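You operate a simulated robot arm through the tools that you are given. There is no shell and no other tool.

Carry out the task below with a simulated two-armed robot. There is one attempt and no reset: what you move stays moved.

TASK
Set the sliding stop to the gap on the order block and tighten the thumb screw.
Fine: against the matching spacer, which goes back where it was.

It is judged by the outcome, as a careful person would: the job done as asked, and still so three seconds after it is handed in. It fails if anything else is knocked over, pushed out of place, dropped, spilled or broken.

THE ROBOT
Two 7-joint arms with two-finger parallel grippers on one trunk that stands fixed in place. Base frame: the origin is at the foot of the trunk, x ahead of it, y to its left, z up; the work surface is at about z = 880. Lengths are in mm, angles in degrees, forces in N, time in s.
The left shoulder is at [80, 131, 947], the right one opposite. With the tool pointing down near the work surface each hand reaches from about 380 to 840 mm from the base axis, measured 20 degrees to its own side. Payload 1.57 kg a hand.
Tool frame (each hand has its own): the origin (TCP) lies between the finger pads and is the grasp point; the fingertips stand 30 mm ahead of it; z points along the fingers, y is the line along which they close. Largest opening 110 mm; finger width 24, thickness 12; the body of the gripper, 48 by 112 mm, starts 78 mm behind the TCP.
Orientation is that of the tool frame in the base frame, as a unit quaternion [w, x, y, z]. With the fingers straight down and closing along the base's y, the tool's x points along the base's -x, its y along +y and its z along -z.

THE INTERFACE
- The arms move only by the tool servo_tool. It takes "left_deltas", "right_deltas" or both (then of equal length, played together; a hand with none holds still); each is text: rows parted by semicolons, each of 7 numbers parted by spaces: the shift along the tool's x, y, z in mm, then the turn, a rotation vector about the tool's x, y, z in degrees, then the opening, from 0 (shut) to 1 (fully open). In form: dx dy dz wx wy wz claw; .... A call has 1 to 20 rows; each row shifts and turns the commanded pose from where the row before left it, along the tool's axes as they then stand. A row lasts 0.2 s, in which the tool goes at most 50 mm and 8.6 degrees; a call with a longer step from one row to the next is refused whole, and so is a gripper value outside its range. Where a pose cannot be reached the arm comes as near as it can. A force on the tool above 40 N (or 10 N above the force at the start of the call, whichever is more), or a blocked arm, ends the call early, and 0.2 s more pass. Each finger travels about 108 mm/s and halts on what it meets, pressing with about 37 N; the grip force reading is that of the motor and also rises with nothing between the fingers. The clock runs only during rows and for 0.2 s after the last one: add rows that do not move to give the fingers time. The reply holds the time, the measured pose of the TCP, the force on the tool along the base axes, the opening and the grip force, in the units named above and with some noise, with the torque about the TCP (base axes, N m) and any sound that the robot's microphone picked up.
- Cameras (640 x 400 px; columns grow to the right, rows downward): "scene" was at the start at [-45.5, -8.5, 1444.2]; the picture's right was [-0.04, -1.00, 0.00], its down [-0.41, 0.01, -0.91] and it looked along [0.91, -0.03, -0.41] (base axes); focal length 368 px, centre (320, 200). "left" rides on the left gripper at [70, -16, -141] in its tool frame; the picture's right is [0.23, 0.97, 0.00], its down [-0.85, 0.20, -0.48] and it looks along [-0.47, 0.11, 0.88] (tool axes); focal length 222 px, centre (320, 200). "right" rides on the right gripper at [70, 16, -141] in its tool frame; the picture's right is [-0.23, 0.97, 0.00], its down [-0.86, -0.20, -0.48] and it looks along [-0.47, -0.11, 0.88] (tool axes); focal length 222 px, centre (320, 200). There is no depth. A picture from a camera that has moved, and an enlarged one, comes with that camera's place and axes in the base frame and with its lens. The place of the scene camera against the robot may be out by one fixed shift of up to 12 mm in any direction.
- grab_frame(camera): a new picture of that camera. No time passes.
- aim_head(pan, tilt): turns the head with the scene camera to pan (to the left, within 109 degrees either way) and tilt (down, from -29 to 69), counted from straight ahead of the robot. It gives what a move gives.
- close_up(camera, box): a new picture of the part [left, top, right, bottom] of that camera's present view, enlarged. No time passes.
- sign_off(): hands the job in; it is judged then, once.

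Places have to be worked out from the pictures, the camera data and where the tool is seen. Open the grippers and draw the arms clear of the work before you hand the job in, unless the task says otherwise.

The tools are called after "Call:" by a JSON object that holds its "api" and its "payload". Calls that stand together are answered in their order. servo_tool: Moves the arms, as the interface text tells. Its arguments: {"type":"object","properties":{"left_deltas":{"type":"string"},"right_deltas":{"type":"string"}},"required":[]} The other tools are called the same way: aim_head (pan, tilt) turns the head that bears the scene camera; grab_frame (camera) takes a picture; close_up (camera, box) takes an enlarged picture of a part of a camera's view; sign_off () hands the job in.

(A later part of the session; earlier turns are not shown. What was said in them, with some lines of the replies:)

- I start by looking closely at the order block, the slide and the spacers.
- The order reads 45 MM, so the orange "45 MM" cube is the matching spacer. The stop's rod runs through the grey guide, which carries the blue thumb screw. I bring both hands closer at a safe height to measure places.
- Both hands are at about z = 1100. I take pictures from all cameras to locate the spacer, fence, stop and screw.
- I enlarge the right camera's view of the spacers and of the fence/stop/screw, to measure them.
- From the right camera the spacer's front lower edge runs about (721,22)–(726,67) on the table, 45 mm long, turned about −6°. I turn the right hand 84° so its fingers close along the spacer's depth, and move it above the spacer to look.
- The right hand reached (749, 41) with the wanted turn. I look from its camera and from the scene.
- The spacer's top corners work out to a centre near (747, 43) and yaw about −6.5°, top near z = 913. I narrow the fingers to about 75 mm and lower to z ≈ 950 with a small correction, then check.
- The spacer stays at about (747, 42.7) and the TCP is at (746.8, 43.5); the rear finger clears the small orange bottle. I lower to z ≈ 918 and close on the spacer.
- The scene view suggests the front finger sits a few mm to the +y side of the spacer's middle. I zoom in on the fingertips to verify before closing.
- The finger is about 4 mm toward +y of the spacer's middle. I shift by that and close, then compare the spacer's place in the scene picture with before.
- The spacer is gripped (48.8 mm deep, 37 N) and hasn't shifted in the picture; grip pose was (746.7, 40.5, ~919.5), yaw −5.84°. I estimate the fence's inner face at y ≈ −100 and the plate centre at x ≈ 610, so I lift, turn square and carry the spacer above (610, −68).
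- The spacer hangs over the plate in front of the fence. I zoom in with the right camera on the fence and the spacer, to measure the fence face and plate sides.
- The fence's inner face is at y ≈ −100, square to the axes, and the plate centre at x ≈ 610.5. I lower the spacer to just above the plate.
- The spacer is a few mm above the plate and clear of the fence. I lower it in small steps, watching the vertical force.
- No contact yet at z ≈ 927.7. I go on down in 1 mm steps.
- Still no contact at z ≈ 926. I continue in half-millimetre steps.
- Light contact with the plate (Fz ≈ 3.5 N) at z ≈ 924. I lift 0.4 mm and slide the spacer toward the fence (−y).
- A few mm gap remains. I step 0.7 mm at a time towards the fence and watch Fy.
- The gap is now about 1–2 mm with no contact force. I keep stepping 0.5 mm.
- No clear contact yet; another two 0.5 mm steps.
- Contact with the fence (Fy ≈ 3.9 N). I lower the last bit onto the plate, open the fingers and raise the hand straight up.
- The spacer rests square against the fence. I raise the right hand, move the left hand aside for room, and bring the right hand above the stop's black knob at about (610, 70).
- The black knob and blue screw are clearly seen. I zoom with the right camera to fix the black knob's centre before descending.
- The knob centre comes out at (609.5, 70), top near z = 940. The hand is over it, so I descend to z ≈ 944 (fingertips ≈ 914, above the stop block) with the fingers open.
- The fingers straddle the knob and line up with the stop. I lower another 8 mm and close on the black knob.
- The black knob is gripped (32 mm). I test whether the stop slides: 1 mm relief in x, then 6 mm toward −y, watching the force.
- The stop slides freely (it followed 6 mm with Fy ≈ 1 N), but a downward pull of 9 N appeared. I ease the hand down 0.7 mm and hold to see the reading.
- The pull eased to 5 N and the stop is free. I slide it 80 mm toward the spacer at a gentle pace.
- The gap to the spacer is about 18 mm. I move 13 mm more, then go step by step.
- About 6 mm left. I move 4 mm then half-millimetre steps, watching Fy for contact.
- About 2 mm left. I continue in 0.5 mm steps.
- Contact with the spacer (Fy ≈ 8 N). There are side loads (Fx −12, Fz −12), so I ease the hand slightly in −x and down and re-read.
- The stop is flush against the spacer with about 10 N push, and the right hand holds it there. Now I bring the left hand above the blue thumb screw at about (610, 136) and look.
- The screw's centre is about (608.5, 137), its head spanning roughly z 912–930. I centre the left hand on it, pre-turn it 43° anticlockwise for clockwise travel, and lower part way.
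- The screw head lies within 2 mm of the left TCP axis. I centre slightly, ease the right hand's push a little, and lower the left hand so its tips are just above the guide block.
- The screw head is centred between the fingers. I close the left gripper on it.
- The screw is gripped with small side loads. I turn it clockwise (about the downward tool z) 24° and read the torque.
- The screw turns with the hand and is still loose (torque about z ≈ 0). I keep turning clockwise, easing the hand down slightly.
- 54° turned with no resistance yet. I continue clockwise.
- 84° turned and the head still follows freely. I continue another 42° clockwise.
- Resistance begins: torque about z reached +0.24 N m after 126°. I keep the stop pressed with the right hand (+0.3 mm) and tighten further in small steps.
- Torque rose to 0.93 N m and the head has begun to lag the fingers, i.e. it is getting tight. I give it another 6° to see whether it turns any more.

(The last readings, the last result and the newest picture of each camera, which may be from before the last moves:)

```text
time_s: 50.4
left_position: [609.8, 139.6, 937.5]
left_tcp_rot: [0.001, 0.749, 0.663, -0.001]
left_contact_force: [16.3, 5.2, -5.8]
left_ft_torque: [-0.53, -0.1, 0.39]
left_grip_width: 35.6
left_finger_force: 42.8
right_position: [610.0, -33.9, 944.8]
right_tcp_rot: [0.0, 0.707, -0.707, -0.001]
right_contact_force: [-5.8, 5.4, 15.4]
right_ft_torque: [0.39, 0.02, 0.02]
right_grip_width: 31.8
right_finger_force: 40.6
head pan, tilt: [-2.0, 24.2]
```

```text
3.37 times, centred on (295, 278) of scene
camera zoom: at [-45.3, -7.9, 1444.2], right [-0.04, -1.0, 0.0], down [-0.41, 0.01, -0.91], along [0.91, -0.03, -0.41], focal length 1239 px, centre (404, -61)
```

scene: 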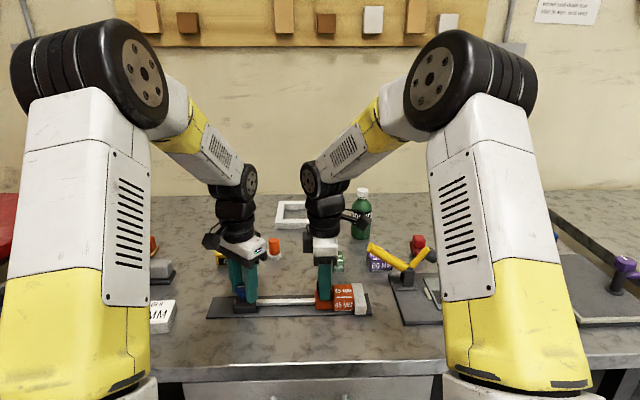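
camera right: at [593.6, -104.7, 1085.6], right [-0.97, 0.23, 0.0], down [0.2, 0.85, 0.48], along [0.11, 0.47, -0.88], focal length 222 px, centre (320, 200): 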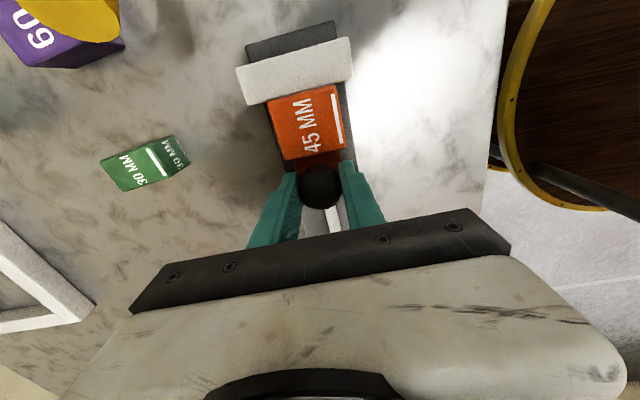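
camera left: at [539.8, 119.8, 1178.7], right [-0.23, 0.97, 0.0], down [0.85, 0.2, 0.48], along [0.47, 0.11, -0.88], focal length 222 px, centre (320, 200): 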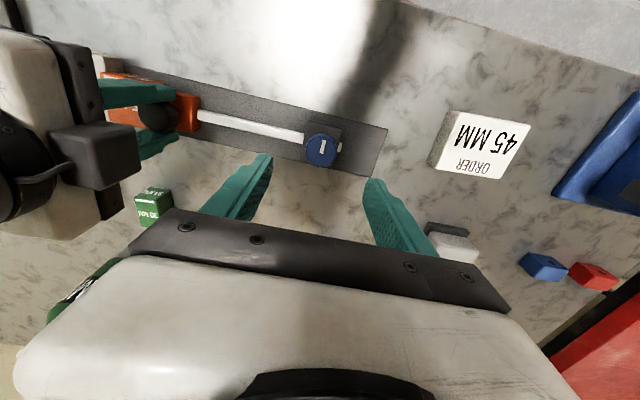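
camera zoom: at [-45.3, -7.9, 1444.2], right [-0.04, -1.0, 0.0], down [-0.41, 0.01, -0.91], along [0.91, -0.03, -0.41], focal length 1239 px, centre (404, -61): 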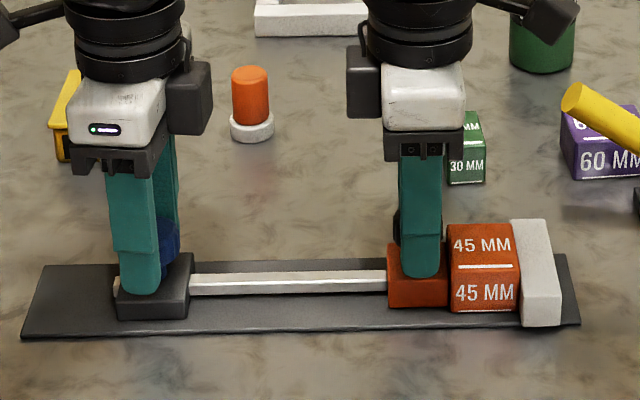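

The head stopped turning at about 125–127° while the fingers slipped, at a peak of about 0.93 N m. To make sure it is really tight I release it, turn the hand back 60°, and regrip centred.

Call:
{"api": "servo_tool", "payload": {"left_deltas": "0 0 0 0 0 0 0.5; 0 0 0 0 0 0 0.5; 1.1 0.9 0 0 0 -8.6 0.5; 0 0 0 0 0 -8.6 0.5; 0 0 0 0 0 -8.6 0.5; 0 0 0 0 0 -8.6 0.5; 0 0 0 0 0 -8.6 0.5; 0 0 0 0 0 -8.6 0.5; 0 0 0 0 0 -8.6 0.5; 0 0 0 0 0 0 0.5"}}

Call:
{"api": "close_up", "payload": {"camera": "left", "box": [220, 100, 420, 240]}}

Call:
{"api": "close_up", "payload": {"camera": "scene", "box": [200, 250, 290, 325]}}

```text
time_s: 52.6
left_position: [610.3, 139.1, 937.8]
left_tcp_rot: [0.0, 0.315, 0.949, 0.0]
left_contact_force: [1.0, -0.2, 0.3]
left_ft_torque: [-0.04, 0.03, -0.04]
left_grip_width: 54.9
left_finger_force: 0.0
right_position: [610.0, -35.9, 944.4]
right_tcp_rot: [0.0, -0.707, 0.707, -0.001]
right_contact_force: [4.4, 10.0, 8.4]
right_ft_torque: [0.21, 0.01, -0.09]
right_grip_width: 31.9
right_finger_force: 40.0
head pan, tilt: [-2.0, 24.2]
```

```text
2.86 times, centred on (320, 170) of left
camera zoom: at [544.8, 167.3, 1079.5], right [0.4, 0.92, 0.0], down [0.81, -0.35, 0.48], along [0.44, -0.19, -0.88], focal length 635 px, centre (320, 286)
```

zoom: 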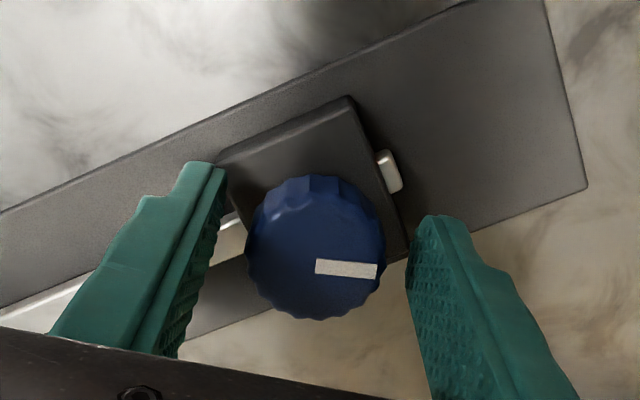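

```text
5.33 times, centred on (245, 288) of scene
camera zoom: at [-45.5, -8.0, 1444.2], right [-0.04, -1.0, 0.0], down [-0.41, 0.01, -0.91], along [0.91, -0.03, -0.41], focal length 1961 px, centre (720, -267)
```

zoom: 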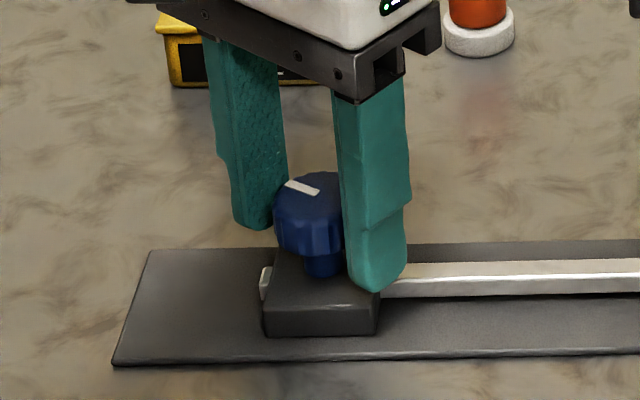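

The mark now points to about 60° from +x, i.e. the screw turned about 120–125° from its start. I regrip and turn clockwise again to test for tightness.

Call:
{"api": "servo_tool", "payload": {"left_deltas": "0 0 0 0 0 0 0.3; 0 0 0 0 0 0 0.15; 0 0 0 0 0 0 0.15; 0 0 0 0 0 3 0.15; 0 0 0 0 0 3 0.15; 0 0 0 0 0 2 0.15; 0 0 0 0 0 0 0.15"}}

Call:
{"api": "close_up", "payload": {"camera": "left", "box": [220, 100, 420, 240]}}

```text
time_s: 54.2
left_position: [610.4, 137.6, 939.3]
left_tcp_rot: [0.0, 0.382, 0.924, -0.001]
left_contact_force: [-2.1, -14.0, -6.6]
left_ft_torque: [-0.34, -0.14, 0.91]
left_grip_width: 35.5
left_finger_force: 42.4
right_position: [610.2, -35.8, 943.9]
right_tcp_rot: [0.0, -0.707, 0.708, 0.001]
right_contact_force: [5.0, 15.4, 7.9]
right_ft_torque: [-0.01, -0.12, 0.11]
right_grip_width: 31.6
right_finger_force: 39.9
head pan, tilt: [-2.0, 24.2]
```

```text
2.86 times, centred on (320, 170) of left
camera zoom: at [549.5, 175.3, 1079.6], right [0.53, 0.85, 0.0], down [0.75, -0.46, 0.48], along [0.41, -0.25, -0.88], focal length 635 px, centre (320, 286)
```

zoom: 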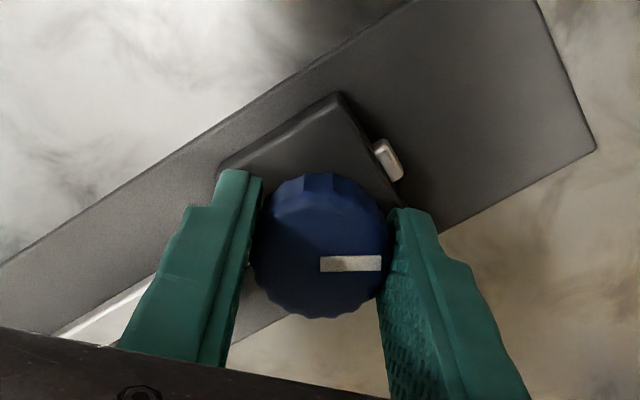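

Held at 0.91 N m, the screw's mark did not move (still about 60°), so it is tight. I open the left hand, lift it clear and look.

Call:
{"api": "servo_tool", "payload": {"left_deltas": "0 0 0 0 0 0 0.4; 0 0 0 0 0 0 0.6; 0 0 0 0 0 0 0.6; 0 0 -15 0 0 0 0.6; 0 0 -30 0 0 0 0.6; 0 0 -40 0 0 0 0.6; 0 0 -40 0 0 0 0.6; 0 0 0 0 0 0 0.6"}}

Call:
{"api": "close_up", "payload": {"camera": "scene", "box": [200, 230, 390, 325]}}

Call:
{"api": "close_up", "payload": {"camera": "left", "box": [200, 60, 440, 240]}}

```text
time_s: 56.0
left_position: [610.5, 139.0, 1065.8]
left_tcp_rot: [0.0, 0.382, 0.924, 0.0]
left_contact_force: [-0.1, -0.4, 0.0]
left_ft_torque: [-0.01, -0.01, -0.01]
left_grip_width: 65.7
left_finger_force: 0.0
right_position: [610.6, -36.4, 945.2]
right_tcp_rot: [-0.001, -0.707, 0.707, 0.0]
right_contact_force: [5.0, 11.0, 8.8]
right_ft_torque: [0.04, -0.1, 0.06]
right_grip_width: 31.7
right_finger_force: 39.9
head pan, tilt: [-2.0, 24.2]
```

```text
3.37 times, centred on (295, 278) of scene
camera zoom: at [-45.5, -8.0, 1444.2], right [-0.04, -1.0, 0.0], down [-0.41, 0.01, -0.91], along [0.91, -0.03, -0.41], focal length 1239 px, centre (404, -61)
```

zoom: 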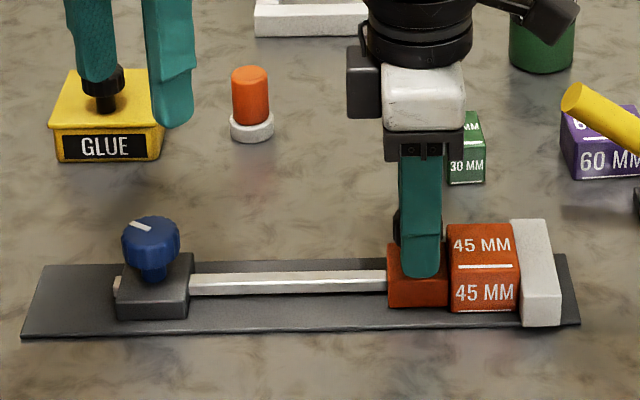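

```text
2.22 times, centred on (320, 150) of left
camera zoom: at [550.0, 176.0, 1205.6], right [0.52, 0.85, 0.0], down [0.75, -0.46, 0.48], along [0.41, -0.25, -0.88], focal length 494 px, centre (320, 311)
```

zoom: 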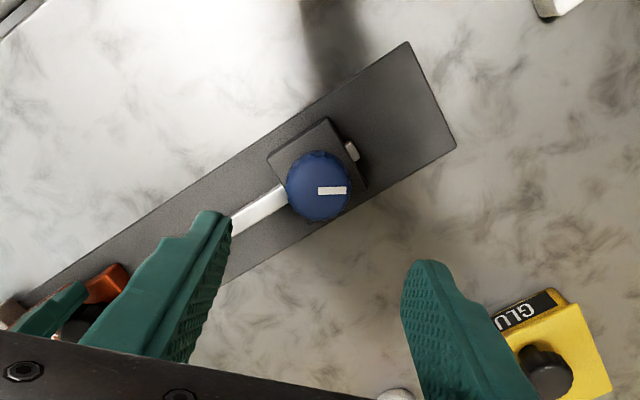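

The screw stays at its tightened mark. I move the left hand away to the left, and relax the right hand's push in small steps to see that the stop holds by itself.

Call:
{"api": "servo_tool", "payload": {"left_deltas": "0 0 -20 0 0 0 0.8; 0 0 0 0 0 -8.6 0.8; 0 0 0 0 0 -8.6 0.8; 0 0 0 0 0 -8.6 0.8; 0 0 0 0 0 -8.6 0.8; 0 0 0 0 0 -8.6 0.8; 0 0 0 0 0 -2 0.8; 0 40 0 0 0 0 0.8; 0 40 0 0 0 0 0.8; 0 40 0 0 0 0 0.8; 0 0 0 0 0 0 0.8", "right_deltas": "0 0 0 0 0 0 0.15; 0 0 0 0 0 0 0.15; 0 0 0 0 0 0 0.15; -0.4 0 0 0 0 0 0.15; 0 0 0 0 0 0 0.15; -0.4 0 0 0 0 0 0.15; 0 0 0 0 0 0 0.15; -0.3 0 0 0 0 0 0.15; 0 0 0 0 0 0 0.15; 0 0 0 0 0 0 0.15; 0 0 0 0 0 0 0.15"}}

```text
time_s: 58.4
left_position: [611.3, 260.1, 1085.1]
left_tcp_rot: [0.001, -0.002, 1.0, -0.001]
left_contact_force: [-0.3, 0.6, -0.3]
left_ft_torque: [0.0, 0.0, -0.01]
left_grip_width: 88.0
left_finger_force: 0.0
right_position: [610.1, -36.2, 944.6]
right_tcp_rot: [0.0, 0.707, -0.707, 0.001]
right_contact_force: [3.4, 5.7, 10.0]
right_ft_torque: [-0.19, -0.08, -0.06]
right_grip_width: 31.8
right_finger_force: 39.8
head pan, tilt: [-2.0, 24.2]
```

Push is down to 5.7 N. I ease it further.

Call:
{"api": "servo_tool", "payload": {"right_deltas": "-0.5 0 -0.3 0 0 0 0.15; 0 0 0 0 0 0 0.15; 0 0 0 0 0 0 0.15; 0 0 0 0 0 0 0.15"}}

Call:
{"api": "servo_tool", "payload": {"right_deltas": "-0.5 0 0 0 0 0 0.15; 0 0 0 0 0 0 0.15; 0 0 0 0 0 0 0.15; 0 0 0 0 0 0 0.15"}}

Call:
{"api": "close_up", "payload": {"camera": "scene", "box": [310, 270, 370, 315]}}

```text
time_s: 59.4
left_position: [610.4, 259.5, 1084.9]
left_tcp_rot: [0.0, -0.003, 1.0, 0.0]
left_contact_force: [0.4, 0.2, 0.6]
left_ft_torque: [0.03, -0.01, 0.02]
left_grip_width: 88.0
left_finger_force: 0.1
right_position: [609.5, -36.0, 943.8]
right_tcp_rot: [-0.001, -0.706, 0.708, -0.001]
right_contact_force: [8.0, -1.9, 4.3]
right_ft_torque: [-0.08, -0.23, -0.02]
right_grip_width: 31.7
right_finger_force: 40.1
head pan, tilt: [-2.0, 24.2]
```

```text
time_s: 60.4
left_position: [610.9, 258.0, 1084.4]
left_tcp_rot: [0.0, -0.001, 1.0, 0.0]
left_contact_force: [0.4, 0.4, -0.6]
left_ft_torque: [0.0, 0.0, -0.01]
left_grip_width: 88.1
left_finger_force: 0.1
right_position: [609.6, -34.6, 944.7]
right_tcp_rot: [0.0, -0.707, 0.708, 0.0]
right_contact_force: [9.3, -10.8, 7.3]
right_ft_torque: [-0.67, -0.05, -0.12]
right_grip_width: 31.6
right_finger_force: 40.2
head pan, tilt: [-2.0, 24.2]
```

```text
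8.89 times, centred on (340, 292) of scene
camera zoom: at [-45.3, -8.9, 1444.2], right [-0.04, -1.0, 0.0], down [-0.41, 0.01, -0.91], along [0.91, -0.03, -0.41], focal length 3268 px, centre (142, -622)
```

zoom: 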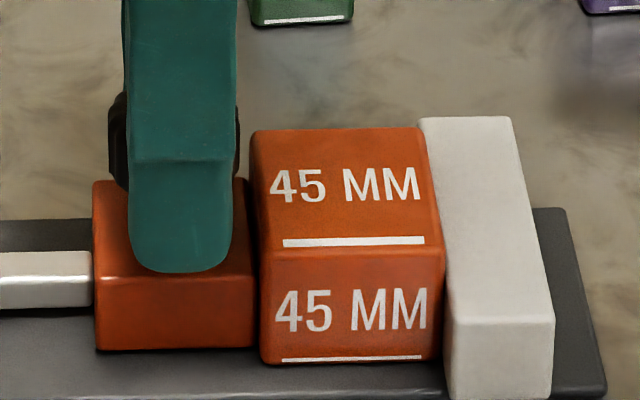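

Pulling back 10.8 N did not move the stop – it is locked and still flush with the spacer. I neutralise the load, open the right hand and lift it off the knob.

Call:
{"api": "servo_tool", "payload": {"right_deltas": "0.5 -0.5 -0.3 0 0 0 0.15; 0 0 0 0 0 0 0.15; 0 0 0 0 0 0 0.3; 0 0 0 0 0 0 0.45; 0 0 0 0 0 0 0.62; 0 0 0 0 0 0 0.62; 0 0 -20 0 0 0 0.62; 0 0 -30 0 0 0 0.62; 0 0 -30 0 0 0 0.62; 0 0 0 0 0 0 0.62"}}

Call:
{"api": "close_up", "payload": {"camera": "scene", "box": [310, 270, 370, 315]}}

Call:
{"api": "close_up", "payload": {"camera": "right", "box": [220, 40, 420, 240]}}

```text
time_s: 62.6
left_position: [611.5, 258.2, 1085.2]
left_tcp_rot: [0.001, -0.002, 1.0, 0.0]
left_contact_force: [-0.6, 0.8, 0.2]
left_ft_torque: [0.02, 0.01, 0.0]
left_grip_width: 87.9
left_finger_force: 0.0
right_position: [610.1, -34.1, 1026.9]
right_tcp_rot: [0.0, -0.707, 0.708, 0.0]
right_contact_force: [-0.7, 1.1, 0.2]
right_ft_torque: [-0.01, 0.0, -0.03]
right_grip_width: 68.2
right_finger_force: 0.0
head pan, tilt: [-2.0, 24.2]
```

```text
8.89 times, centred on (340, 292) of scene
camera zoom: at [-45.5, -8.5, 1444.2], right [-0.04, -1.0, 0.0], down [-0.41, 0.01, -0.91], along [0.91, -0.03, -0.41], focal length 3268 px, centre (142, -622)
```

zoom: 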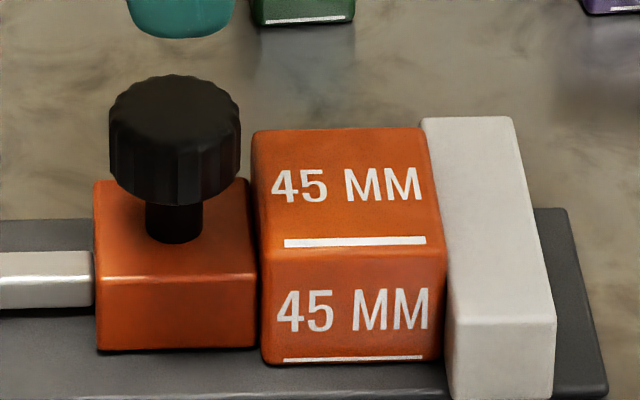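

```text
2.00 times, centred on (320, 140) of right
camera zoom: at [592.8, -103.1, 1167.3], right [-0.97, 0.23, 0.0], down [0.2, 0.85, 0.48], along [0.11, 0.47, -0.88], focal length 444 px, centre (320, 320)
```

zoom: 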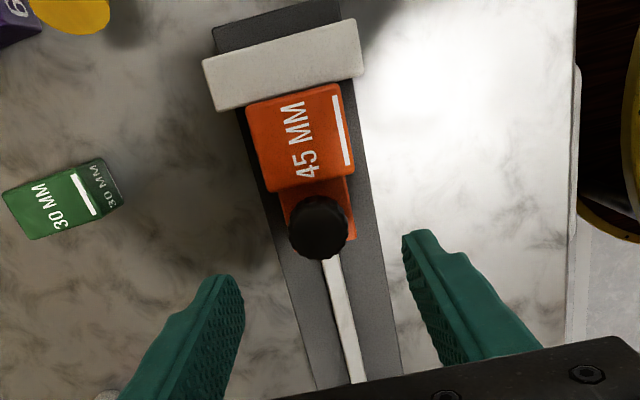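

The stop and spacer are flush, the spacer square to the fence. I move back over the spacer (same place I released it) and come down to just above grip height.

Call:
{"api": "servo_tool", "payload": {"right_deltas": "22.5 0.9 0 0 0 0 0.62; 22 0.8 0 0 0 0 0.62; 0 0 0 0 0 0 0.62; 0 0 40 0 0 0 0.62; 0 0 25 0 0 0 0.62; 0 0 10 0 0 0 0.62; 0 0 0 0 0 0 0.62; 0 0 0 0 0 0 0.62"}}

Call:
{"api": "close_up", "payload": {"camera": "scene", "box": [300, 250, 380, 315]}}

Call:
{"api": "close_up", "payload": {"camera": "right", "box": [220, 60, 420, 240]}}

```text
time_s: 64.4
left_position: [610.4, 259.4, 1084.7]
left_tcp_rot: [0.0, -0.002, 1.0, 0.0]
left_contact_force: [-0.1, 0.2, 0.0]
left_ft_torque: [-0.03, 0.01, 0.0]
left_grip_width: 88.1
left_finger_force: 0.1
right_position: [608.3, -80.2, 950.9]
right_tcp_rot: [0.0, 0.708, -0.707, 0.0]
right_contact_force: [0.0, 0.2, -0.2]
right_ft_torque: [0.02, -0.02, 0.01]
right_grip_width: 68.3
right_finger_force: 0.1
head pan, tilt: [-2.0, 24.2]
```

```text
6.15 times, centred on (340, 282) of scene
camera zoom: at [-45.5, -8.5, 1444.2], right [-0.04, -1.0, 0.0], down [-0.41, 0.01, -0.91], along [0.91, -0.03, -0.41], focal length 2263 px, centre (197, -308)
```

zoom: 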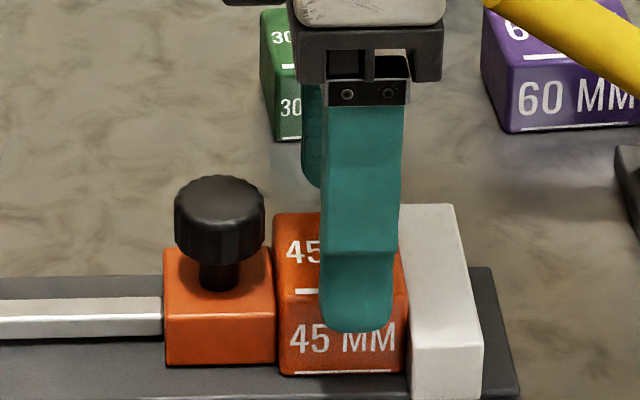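

```text
2.22 times, centred on (320, 150) of right
camera zoom: at [592.5, -148.3, 1091.1], right [-0.97, 0.23, 0.0], down [0.2, 0.86, 0.48], along [0.11, 0.47, -0.88], focal length 494 px, centre (320, 311)
```

zoom: 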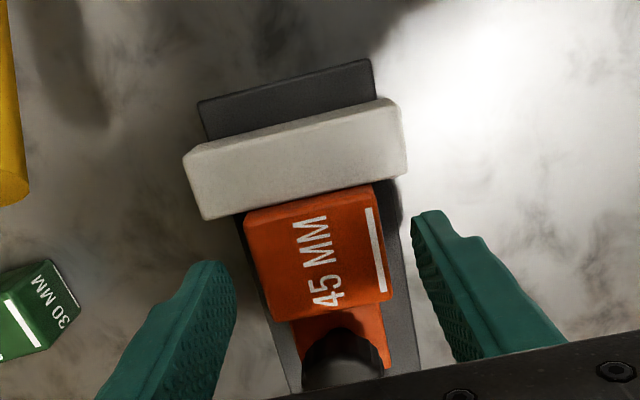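

Aligned as when I released it. I lower the remaining 26.8 mm and close on the spacer.

Call:
{"api": "servo_tool", "payload": {"right_deltas": "0 0 15 0 0 0 0.62; 0 0 8 0 0 0 0.62; 0 0 3.8 0 0 0 0.62; 0 0 0 0 0 0 0.62; 0 0 0 0 0 0 0.5; 0 0 0 0 0 0 0.3; 0 0 0 0 0 0 0.3; 0 0 0 0 0 0 0.3"}}

Call:
{"api": "close_up", "payload": {"camera": "scene", "box": [300, 250, 380, 315]}}

Call:
{"api": "close_up", "payload": {"camera": "right", "box": [220, 60, 420, 240]}}

```text
time_s: 66.2
left_position: [611.5, 259.3, 1084.0]
left_tcp_rot: [0.0, -0.002, 1.0, 0.0]
left_contact_force: [0.0, -0.2, 0.1]
left_ft_torque: [0.03, 0.0, 0.02]
left_grip_width: 88.3
left_finger_force: 0.1
right_position: [608.2, -79.6, 924.6]
right_tcp_rot: [0.0, 0.707, -0.707, 0.0]
right_contact_force: [-0.2, -0.3, -0.1]
right_ft_torque: [-0.02, -0.02, 0.0]
right_grip_width: 49.0
right_finger_force: 36.9
head pan, tilt: [-2.0, 24.2]
```

```text
6.15 times, centred on (340, 282) of scene
camera zoom: at [-45.5, -8.5, 1444.2], right [-0.04, -1.0, 0.0], down [-0.41, 0.01, -0.91], along [0.91, -0.03, -0.41], focal length 2263 px, centre (197, -308)
```

zoom: 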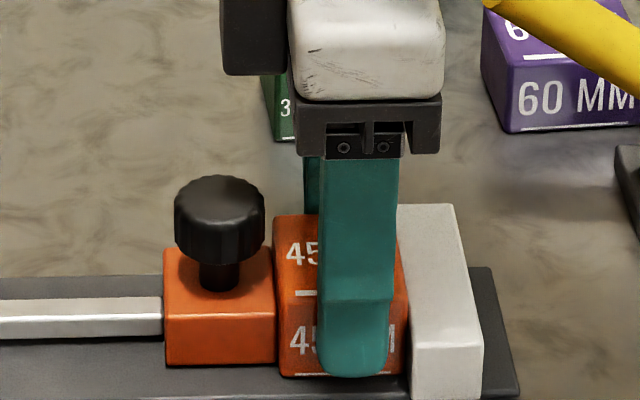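

```text
2.22 times, centred on (320, 150) of right
camera zoom: at [591.6, -148.8, 1064.2], right [-0.97, 0.23, 0.0], down [0.2, 0.86, 0.48], along [0.11, 0.47, -0.88], focal length 494 px, centre (320, 311)
```

zoom: 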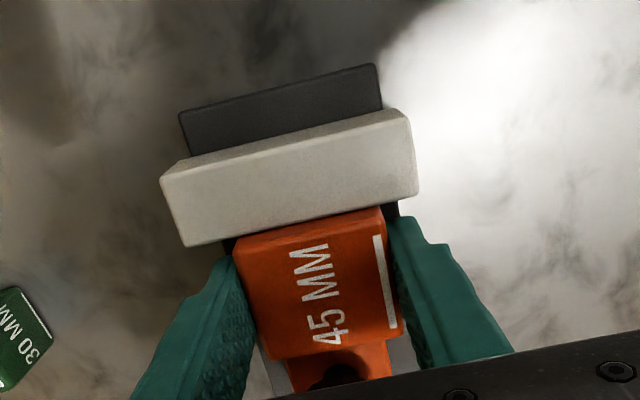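

The spacer is gripped again with no side load. I lift it slowly straight up first, watching forces.

Call:
{"api": "servo_tool", "payload": {"right_deltas": "0 0 -2 0 0 0 0.3; 0 0 -3 0 0 0 0.3; 0 0 -5 0 0 0 0.3; 0 0 -10 0 0 0 0.3; 0 0 0 0 0 0 0.3"}}

Call:
{"api": "close_up", "payload": {"camera": "scene", "box": [300, 250, 380, 315]}}

```text
time_s: 67.4
left_position: [611.1, 259.0, 1085.1]
left_tcp_rot: [0.0, -0.002, 1.0, 0.0]
left_contact_force: [-0.1, 0.3, 0.1]
left_ft_torque: [0.01, -0.01, 0.02]
left_grip_width: 87.9
left_finger_force: 0.0
right_position: [609.3, -79.1, 943.4]
right_tcp_rot: [0.0, 0.707, -0.707, 0.0]
right_contact_force: [0.0, -0.3, 0.2]
right_ft_torque: [0.01, 0.03, 0.0]
right_grip_width: 49.1
right_finger_force: 37.2
head pan, tilt: [-2.0, 24.2]
```

```text
6.15 times, centred on (340, 282) of scene
camera zoom: at [-45.5, -8.5, 1444.2], right [-0.04, -1.0, 0.0], down [-0.41, 0.01, -0.91], along [0.91, -0.03, -0.41], focal length 2263 px, centre (197, -308)
```

zoom: 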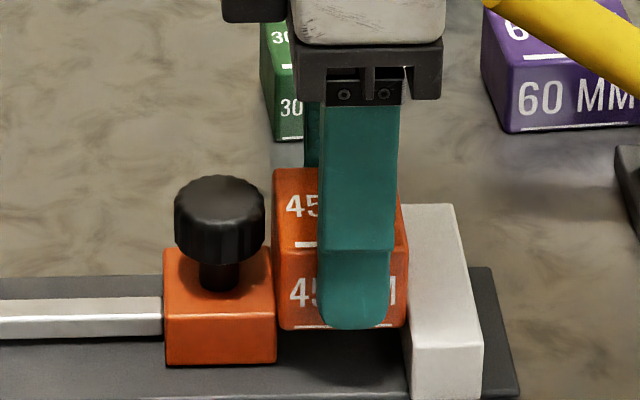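

The stop stayed put as the spacer came out. I lift further and retrace the path back to the spacer's original spot, turning back to its −5.84° yaw, and stop above it.

Call:
{"api": "servo_tool", "payload": {"right_deltas": "0 0 -35 0 0 0 0.3; 0 0 -35 0 0 0 0.3; -29.7 -34.2 0 0 0 0 0.3; -29.7 -34.2 0 0 0 0 0.3; -29.7 -34.2 0 0 0 0 0.3; -29.8 -34.1 0 0 0 0 0.3; 0 0 0 0 0 5.84 0.3; 0 0 35 0 0 0 0.3; 0 0 20 0 0 0 0.3; 0 0 0 0 0 0 0.3; 0 0 0 0 0 0 0.3"}}

Call:
{"api": "grab_frame", "payload": {"camera": "scene"}}

Call:
{"api": "close_up", "payload": {"camera": "scene", "box": [270, 235, 320, 285]}}

Call:
{"api": "close_up", "payload": {"camera": "right", "box": [240, 80, 420, 220]}}

```text
time_s: 69.8
left_position: [609.9, 259.6, 1084.2]
left_tcp_rot: [0.0, -0.002, 1.0, 0.0]
left_contact_force: [-1.0, 1.3, 0.9]
left_ft_torque: [0.01, 0.0, -0.02]
left_grip_width: 88.0
left_finger_force: 0.0
right_position: [746.0, 40.5, 957.3]
right_tcp_rot: [0.0, -0.67, 0.743, 0.0]
right_contact_force: [-0.3, -0.2, -0.7]
right_ft_torque: [0.03, -0.01, 0.0]
right_grip_width: 49.0
right_finger_force: 37.0
head pan, tilt: [-2.0, 24.2]
```

```text
taken
```

scene: 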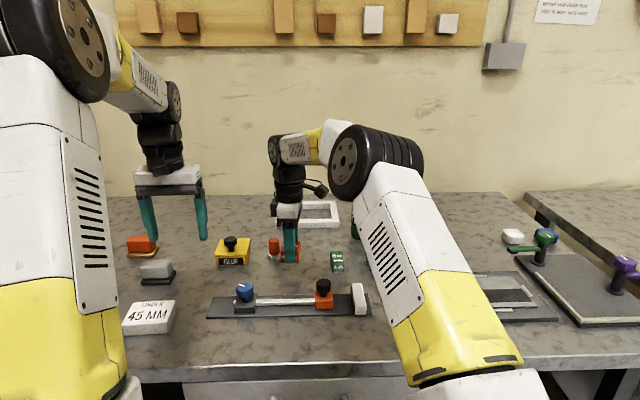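

```text
8.00 times, centred on (295, 260) of scene
camera zoom: at [-45.4, -8.4, 1444.2], right [-0.04, -1.0, 0.0], down [-0.41, 0.01, -0.91], along [0.91, -0.03, -0.41], focal length 2942 px, centre (520, -280)
```

zoom: 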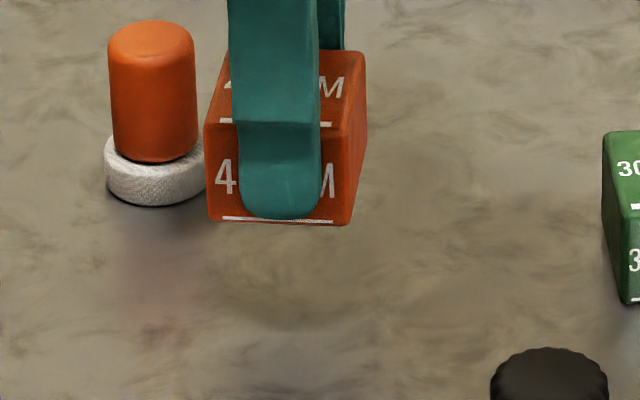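

```text
2.86 times, centred on (330, 150) of right
camera zoom: at [721.9, -27.4, 1099.6], right [-0.95, 0.33, 0.0], down [0.29, 0.83, 0.48], along [0.16, 0.45, -0.88], focal length 635 px, centre (291, 343)
```

zoom: 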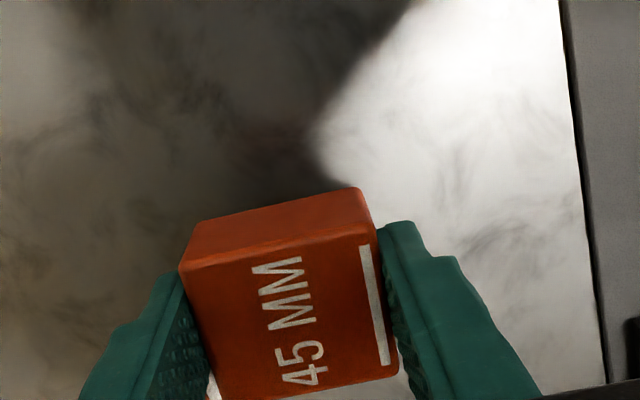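

Right hand is back over (746, 40.5), about 39 mm above the original height. I lower most of the way.

Call:
{"api": "servo_tool", "payload": {"right_deltas": "0 0 20 0 0 0 0.3; 0 0 10 0 0 0 0.3; 0 0 5 0 0 0 0.3; 0 0 2 0 0 0 0.3; 0 0 0 0 0 0 0.3; 0 0 0 0 0 0 0.3"}}

Call:
{"api": "close_up", "payload": {"camera": "scene", "box": [270, 235, 320, 285]}}

```text
time_s: 71.2
left_position: [610.6, 259.4, 1085.3]
left_tcp_rot: [0.0, -0.002, 1.0, 0.001]
left_contact_force: [-0.5, 0.1, -0.7]
left_ft_torque: [0.01, -0.01, -0.01]
left_grip_width: 87.9
left_finger_force: 0.0
right_position: [745.1, 40.5, 920.7]
right_tcp_rot: [0.001, -0.67, 0.743, 0.0]
right_contact_force: [0.0, -0.1, -0.3]
right_ft_torque: [0.01, -0.01, 0.02]
right_grip_width: 49.0
right_finger_force: 37.6
head pan, tilt: [-2.0, 24.2]
```

```text
8.00 times, centred on (295, 260) of scene
camera zoom: at [-45.4, -8.4, 1444.2], right [-0.04, -1.0, 0.0], down [-0.41, 0.01, -0.91], along [0.91, -0.03, -0.41], focal length 2942 px, centre (520, -280)
```

zoom: 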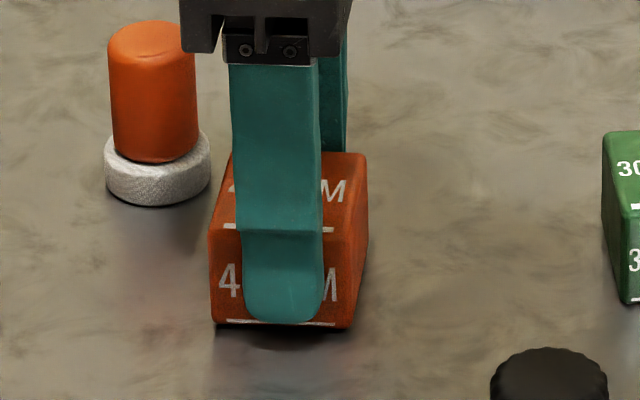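

The spacer is nearly down, about 1 mm off toward +y by comparison with the first picture. I lower in small steps until it touches.

Call:
{"api": "servo_tool", "payload": {"right_deltas": "0 0 0.8 0 0 0 0.3; 0 0 0.6 0 0 0 0.3; 0 0 0 0 0 0 0.3; 0 0 0 0 0 0 0.3"}}

Call:
{"api": "close_up", "payload": {"camera": "scene", "box": [270, 235, 320, 285]}}

```text
time_s: 72.2
left_position: [611.5, 259.4, 1086.6]
left_tcp_rot: [0.0, -0.002, 1.0, 0.0]
left_contact_force: [0.0, 0.6, 0.8]
left_ft_torque: [-0.03, -0.02, 0.0]
left_grip_width: 88.2
left_finger_force: 0.0
right_position: [744.8, 39.9, 920.4]
right_tcp_rot: [0.0, -0.669, 0.743, 0.0]
right_contact_force: [0.8, 0.5, -0.5]
right_ft_torque: [0.0, 0.01, 0.02]
right_grip_width: 49.0
right_finger_force: 36.9
head pan, tilt: [-2.0, 24.2]
```

```text
8.00 times, centred on (295, 260) of scene
camera zoom: at [-45.4, -8.4, 1444.2], right [-0.04, -1.0, 0.0], down [-0.41, 0.01, -0.91], along [0.91, -0.03, -0.41], focal length 2942 px, centre (520, -280)
```

zoom: 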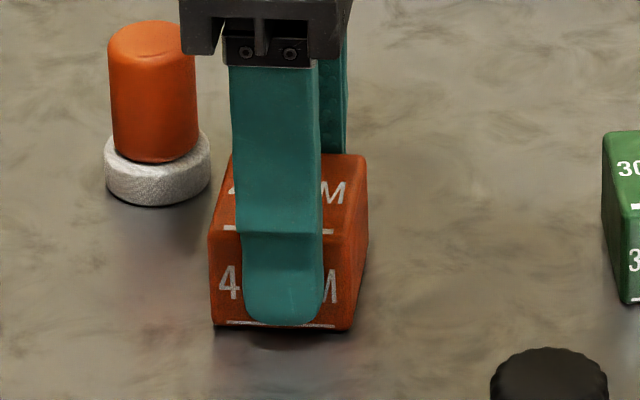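

No contact yet; compared with the first picture the spacer is about 1.5 mm near (−x) and 1.2 mm toward +y. I correct that and then lower the rest.

Call:
{"api": "servo_tool", "payload": {"right_deltas": "1.0 -1.6 0 0 0 0 0.3; 0 0 0.5 0 0 0 0.3; 0 0 0.4 0 0 0 0.3; 0 0 0 0 0 0 0.3; 0 0 0 0 0 0 0.3"}}

Call:
{"api": "close_up", "payload": {"camera": "scene", "box": [270, 235, 320, 285]}}

```text
time_s: 73.4
left_position: [610.7, 259.2, 1084.4]
left_tcp_rot: [0.0, -0.001, 1.0, 0.001]
left_contact_force: [0.1, -1.4, 0.7]
left_ft_torque: [-0.01, 0.02, 0.01]
left_grip_width: 87.9
left_finger_force: 0.1
right_position: [746.0, 38.3, 919.4]
right_tcp_rot: [0.0, -0.67, 0.742, 0.0]
right_contact_force: [-1.0, 0.5, 0.6]
right_ft_torque: [0.06, -0.03, 0.01]
right_grip_width: 49.0
right_finger_force: 37.1
head pan, tilt: [-2.0, 24.2]
```

```text
8.00 times, centred on (295, 260) of scene
camera zoom: at [-45.5, -8.5, 1444.2], right [-0.04, -1.0, 0.0], down [-0.41, 0.01, -0.91], along [0.91, -0.03, -0.41], focal length 2942 px, centre (520, -280)
```

zoom: 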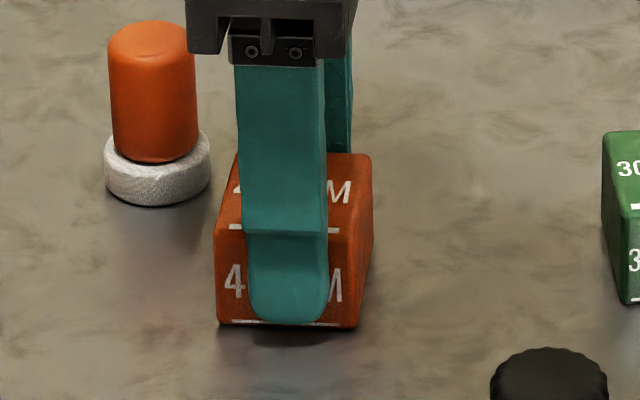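

The spacer's edges now coincide with the first picture. I lower another 0.4 mm to be sure it rests on the table.

Call:
{"api": "servo_tool", "payload": {"right_deltas": "0 0 0.4 0 0 0 0.3; 0 0 0 0 0 0 0.3; 0 0 0 0 0 0 0.3"}}

```text
time_s: 74.2
left_position: [610.6, 259.7, 1085.5]
left_tcp_rot: [0.0, -0.001, 1.0, 0.001]
left_contact_force: [-0.4, -0.2, 1.0]
left_ft_torque: [0.02, 0.01, 0.0]
left_grip_width: 88.0
left_finger_force: 0.1
right_position: [746.8, 38.1, 919.9]
right_tcp_rot: [0.001, -0.669, 0.743, -0.002]
right_contact_force: [-0.9, -0.8, 10.2]
right_ft_torque: [-0.02, 0.17, -0.03]
right_grip_width: 49.1
right_finger_force: 36.8
head pan, tilt: [-2.0, 24.2]
```

Firm contact with the table (10 N). I relieve 0.3 mm, open the fingers, and check before lifting.

Call:
{"api": "servo_tool", "payload": {"right_deltas": "0 0 -0.3 0 0 0 0.3; 0 0 0 0 0 0 0.45; 0 0 0 0 0 0 0.55; 0 0 0 0 0 0 0.66; 0 0 0 0 0 0 0.66; 0 0 0 0 0 0 0.66"}}

Call:
{"api": "close_up", "payload": {"camera": "scene", "box": [270, 235, 320, 285]}}

Call:
{"api": "close_up", "payload": {"camera": "right", "box": [220, 80, 440, 240]}}

```text
time_s: 75.6
left_position: [611.3, 259.9, 1085.7]
left_tcp_rot: [0.0, -0.002, 1.0, 0.0]
left_contact_force: [0.4, 0.1, -0.2]
left_ft_torque: [-0.03, -0.02, 0.0]
left_grip_width: 88.2
left_finger_force: 0.0
right_position: [747.6, 38.6, 919.2]
right_tcp_rot: [0.0, -0.669, 0.743, 0.0]
right_contact_force: [-0.3, -1.6, 0.2]
right_ft_torque: [0.03, 0.01, 0.03]
right_grip_width: 72.6
right_finger_force: 0.0
head pan, tilt: [-2.0, 24.2]
```

```text
8.00 times, centred on (295, 260) of scene
camera zoom: at [-45.4, -8.4, 1444.2], right [-0.04, -1.0, 0.0], down [-0.41, 0.01, -0.91], along [0.91, -0.03, -0.41], focal length 2942 px, centre (520, -280)
```

zoom: 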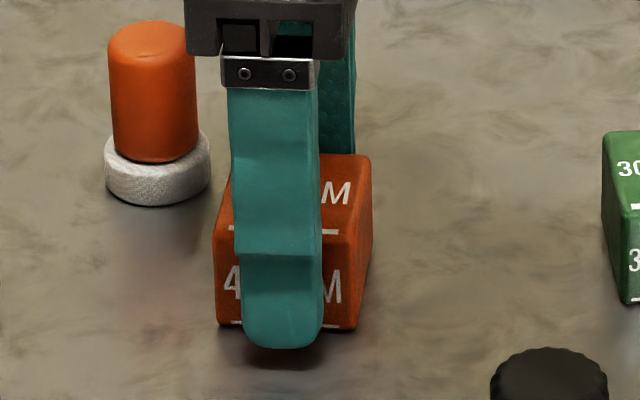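

```text
2.50 times, centred on (330, 160) of right
camera zoom: at [723.2, -28.3, 1059.6], right [-0.95, 0.33, 0.0], down [0.29, 0.83, 0.48], along [0.16, 0.45, -0.88], focal length 555 px, centre (295, 300)
```

zoom: 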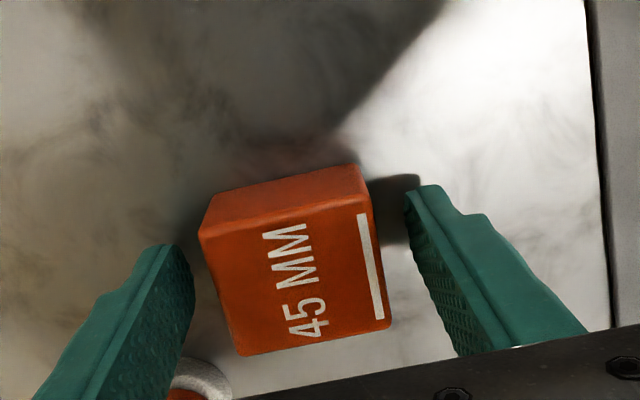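

The spacer stands where it was. I lift the right hand straight up and draw both arms back toward their starting places.

Call:
{"api": "servo_tool", "payload": {"right_deltas": "0 0 -15 0 0 0 0.66; 0 0 -35 0 0 0 0.66; 0 0 -45 0 0 0 0.66; 0 0 -45 0 0 0 0.66; 0 0 -40 0 0 0 0.66; 38 16.2 -14 0 0 0 0.8; 38 16.2 -14 0 0 0 1; 38 16.2 -14 0 0 0 1; 38 16.2 -14 0 0 0 1; 38 16.2 -14 0 0 0 1; 38 16.2 -14 0 0 0 1; 38 16.2 -14 0 0 0 1; 38 16.2 -14 0 0 0 1; 0 0 0 0 0 0 1; 0 0 0 0 0 0 1", "left_deltas": "0 0 -20 0 0 0 0.8; 10 0 -30 0 0 0 0.8; 20 0 -30 0 0 0 0.8; 20 0 -30 0 0 0 1; 20 0 -30 0 0 0 1; 20 5 -25 0 0 0 1; 15 5 -10 0 0 0 1; 0 0 0 0 0 0 1; 0 0 0 0 0 0 1; 0 0 0 0 0 0 1; 0 0 0 0 0 0 1; 0 0 0 0 0 0 1; 0 0 0 0 0 0 1; 0 0 0 0 0 0 1; 0 0 0 0 0 0 1"}}

Call:
{"api": "grab_frame", "payload": {"camera": "scene"}}

Call:
{"api": "close_up", "payload": {"camera": "scene", "box": [260, 235, 360, 285]}}

Call:
{"api": "close_up", "payload": {"camera": "scene", "box": [200, 250, 390, 325]}}

```text
time_s: 78.8
left_position: [504.3, 269.7, 1258.4]
left_tcp_rot: [0.0, -0.002, 1.0, 0.0]
left_contact_force: [0.0, -0.3, -0.2]
left_ft_torque: [0.02, 0.03, -0.03]
left_grip_width: 110.1
left_finger_force: 0.1
right_position: [585.6, -251.4, 1211.5]
right_tcp_rot: [0.0, -0.67, 0.743, 0.0]
right_contact_force: [0.6, -0.5, -0.7]
right_ft_torque: [-0.01, -0.03, 0.04]
right_grip_width: 110.0
right_finger_force: 0.2
head pan, tilt: [-2.0, 24.2]
```

```text
taken
```

scene: 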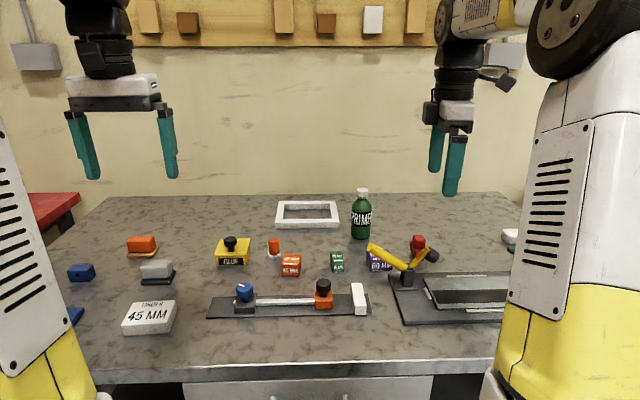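

```text
6.40 times, centred on (310, 260) of scene
camera zoom: at [-45.6, -8.5, 1444.2], right [-0.04, -1.0, 0.0], down [-0.41, 0.01, -0.91], along [0.91, -0.03, -0.41], focal length 2353 px, centre (384, -184)
```

zoom: 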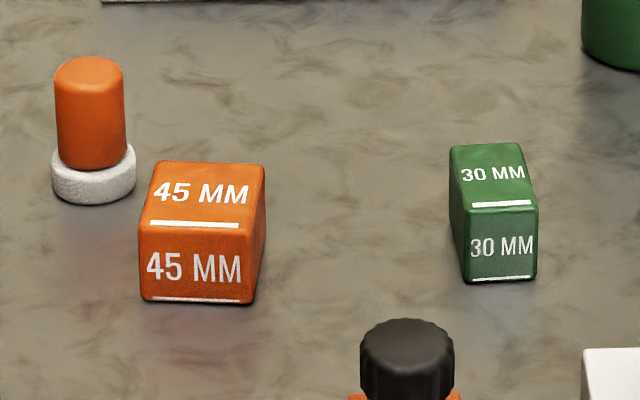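

```text
3.37 times, centred on (295, 288) of scene
camera zoom: at [-45.6, -8.5, 1444.2], right [-0.04, -1.0, 0.0], down [-0.41, 0.01, -0.91], along [0.91, -0.03, -0.41], focal length 1239 px, centre (404, -95)
```

zoom: 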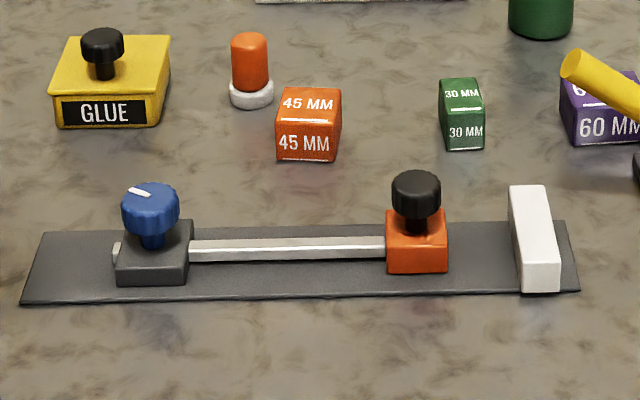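

Everything checks out. The stop stands locked at the 45 mm gap with the screw at its tight mark. The spacer sits where it was, to within about a millimetre by the picture, and the other things I can see are undisturbed. Both arms are clear with grippers open, so I hand the job in.

Call:
{"api": "sign_off", "payload": {}}

```text
The job is handed in.
```

The stop is set to the order block's 45 mm gap and the thumb screw is tight. I handed the job in, and no result came back.

- **Gap:** I seated the 45 MM spacer against the fence. I then slid the stop up to it until it touched and held it there while tightening.
- **Thumb screw:** It turned about 120–125° clockwise and then stopped. Regripped and held at about 0.9 N m, it turned no further. The stop also held against a pull of about 11 N.
- **Spacer:** It is back at its original spot and angle, within about 1 mm judging by the before and after pictures.
- **Rest of the bench:** Nothing else looked moved in the final picture. Both grippers are open and the arms are drawn clear.

I did not measure the gap after taking the spacer out, beyond a rough picture estimate of 46–48 mm. The setting rests on the stop being locked while flush against the spacer.
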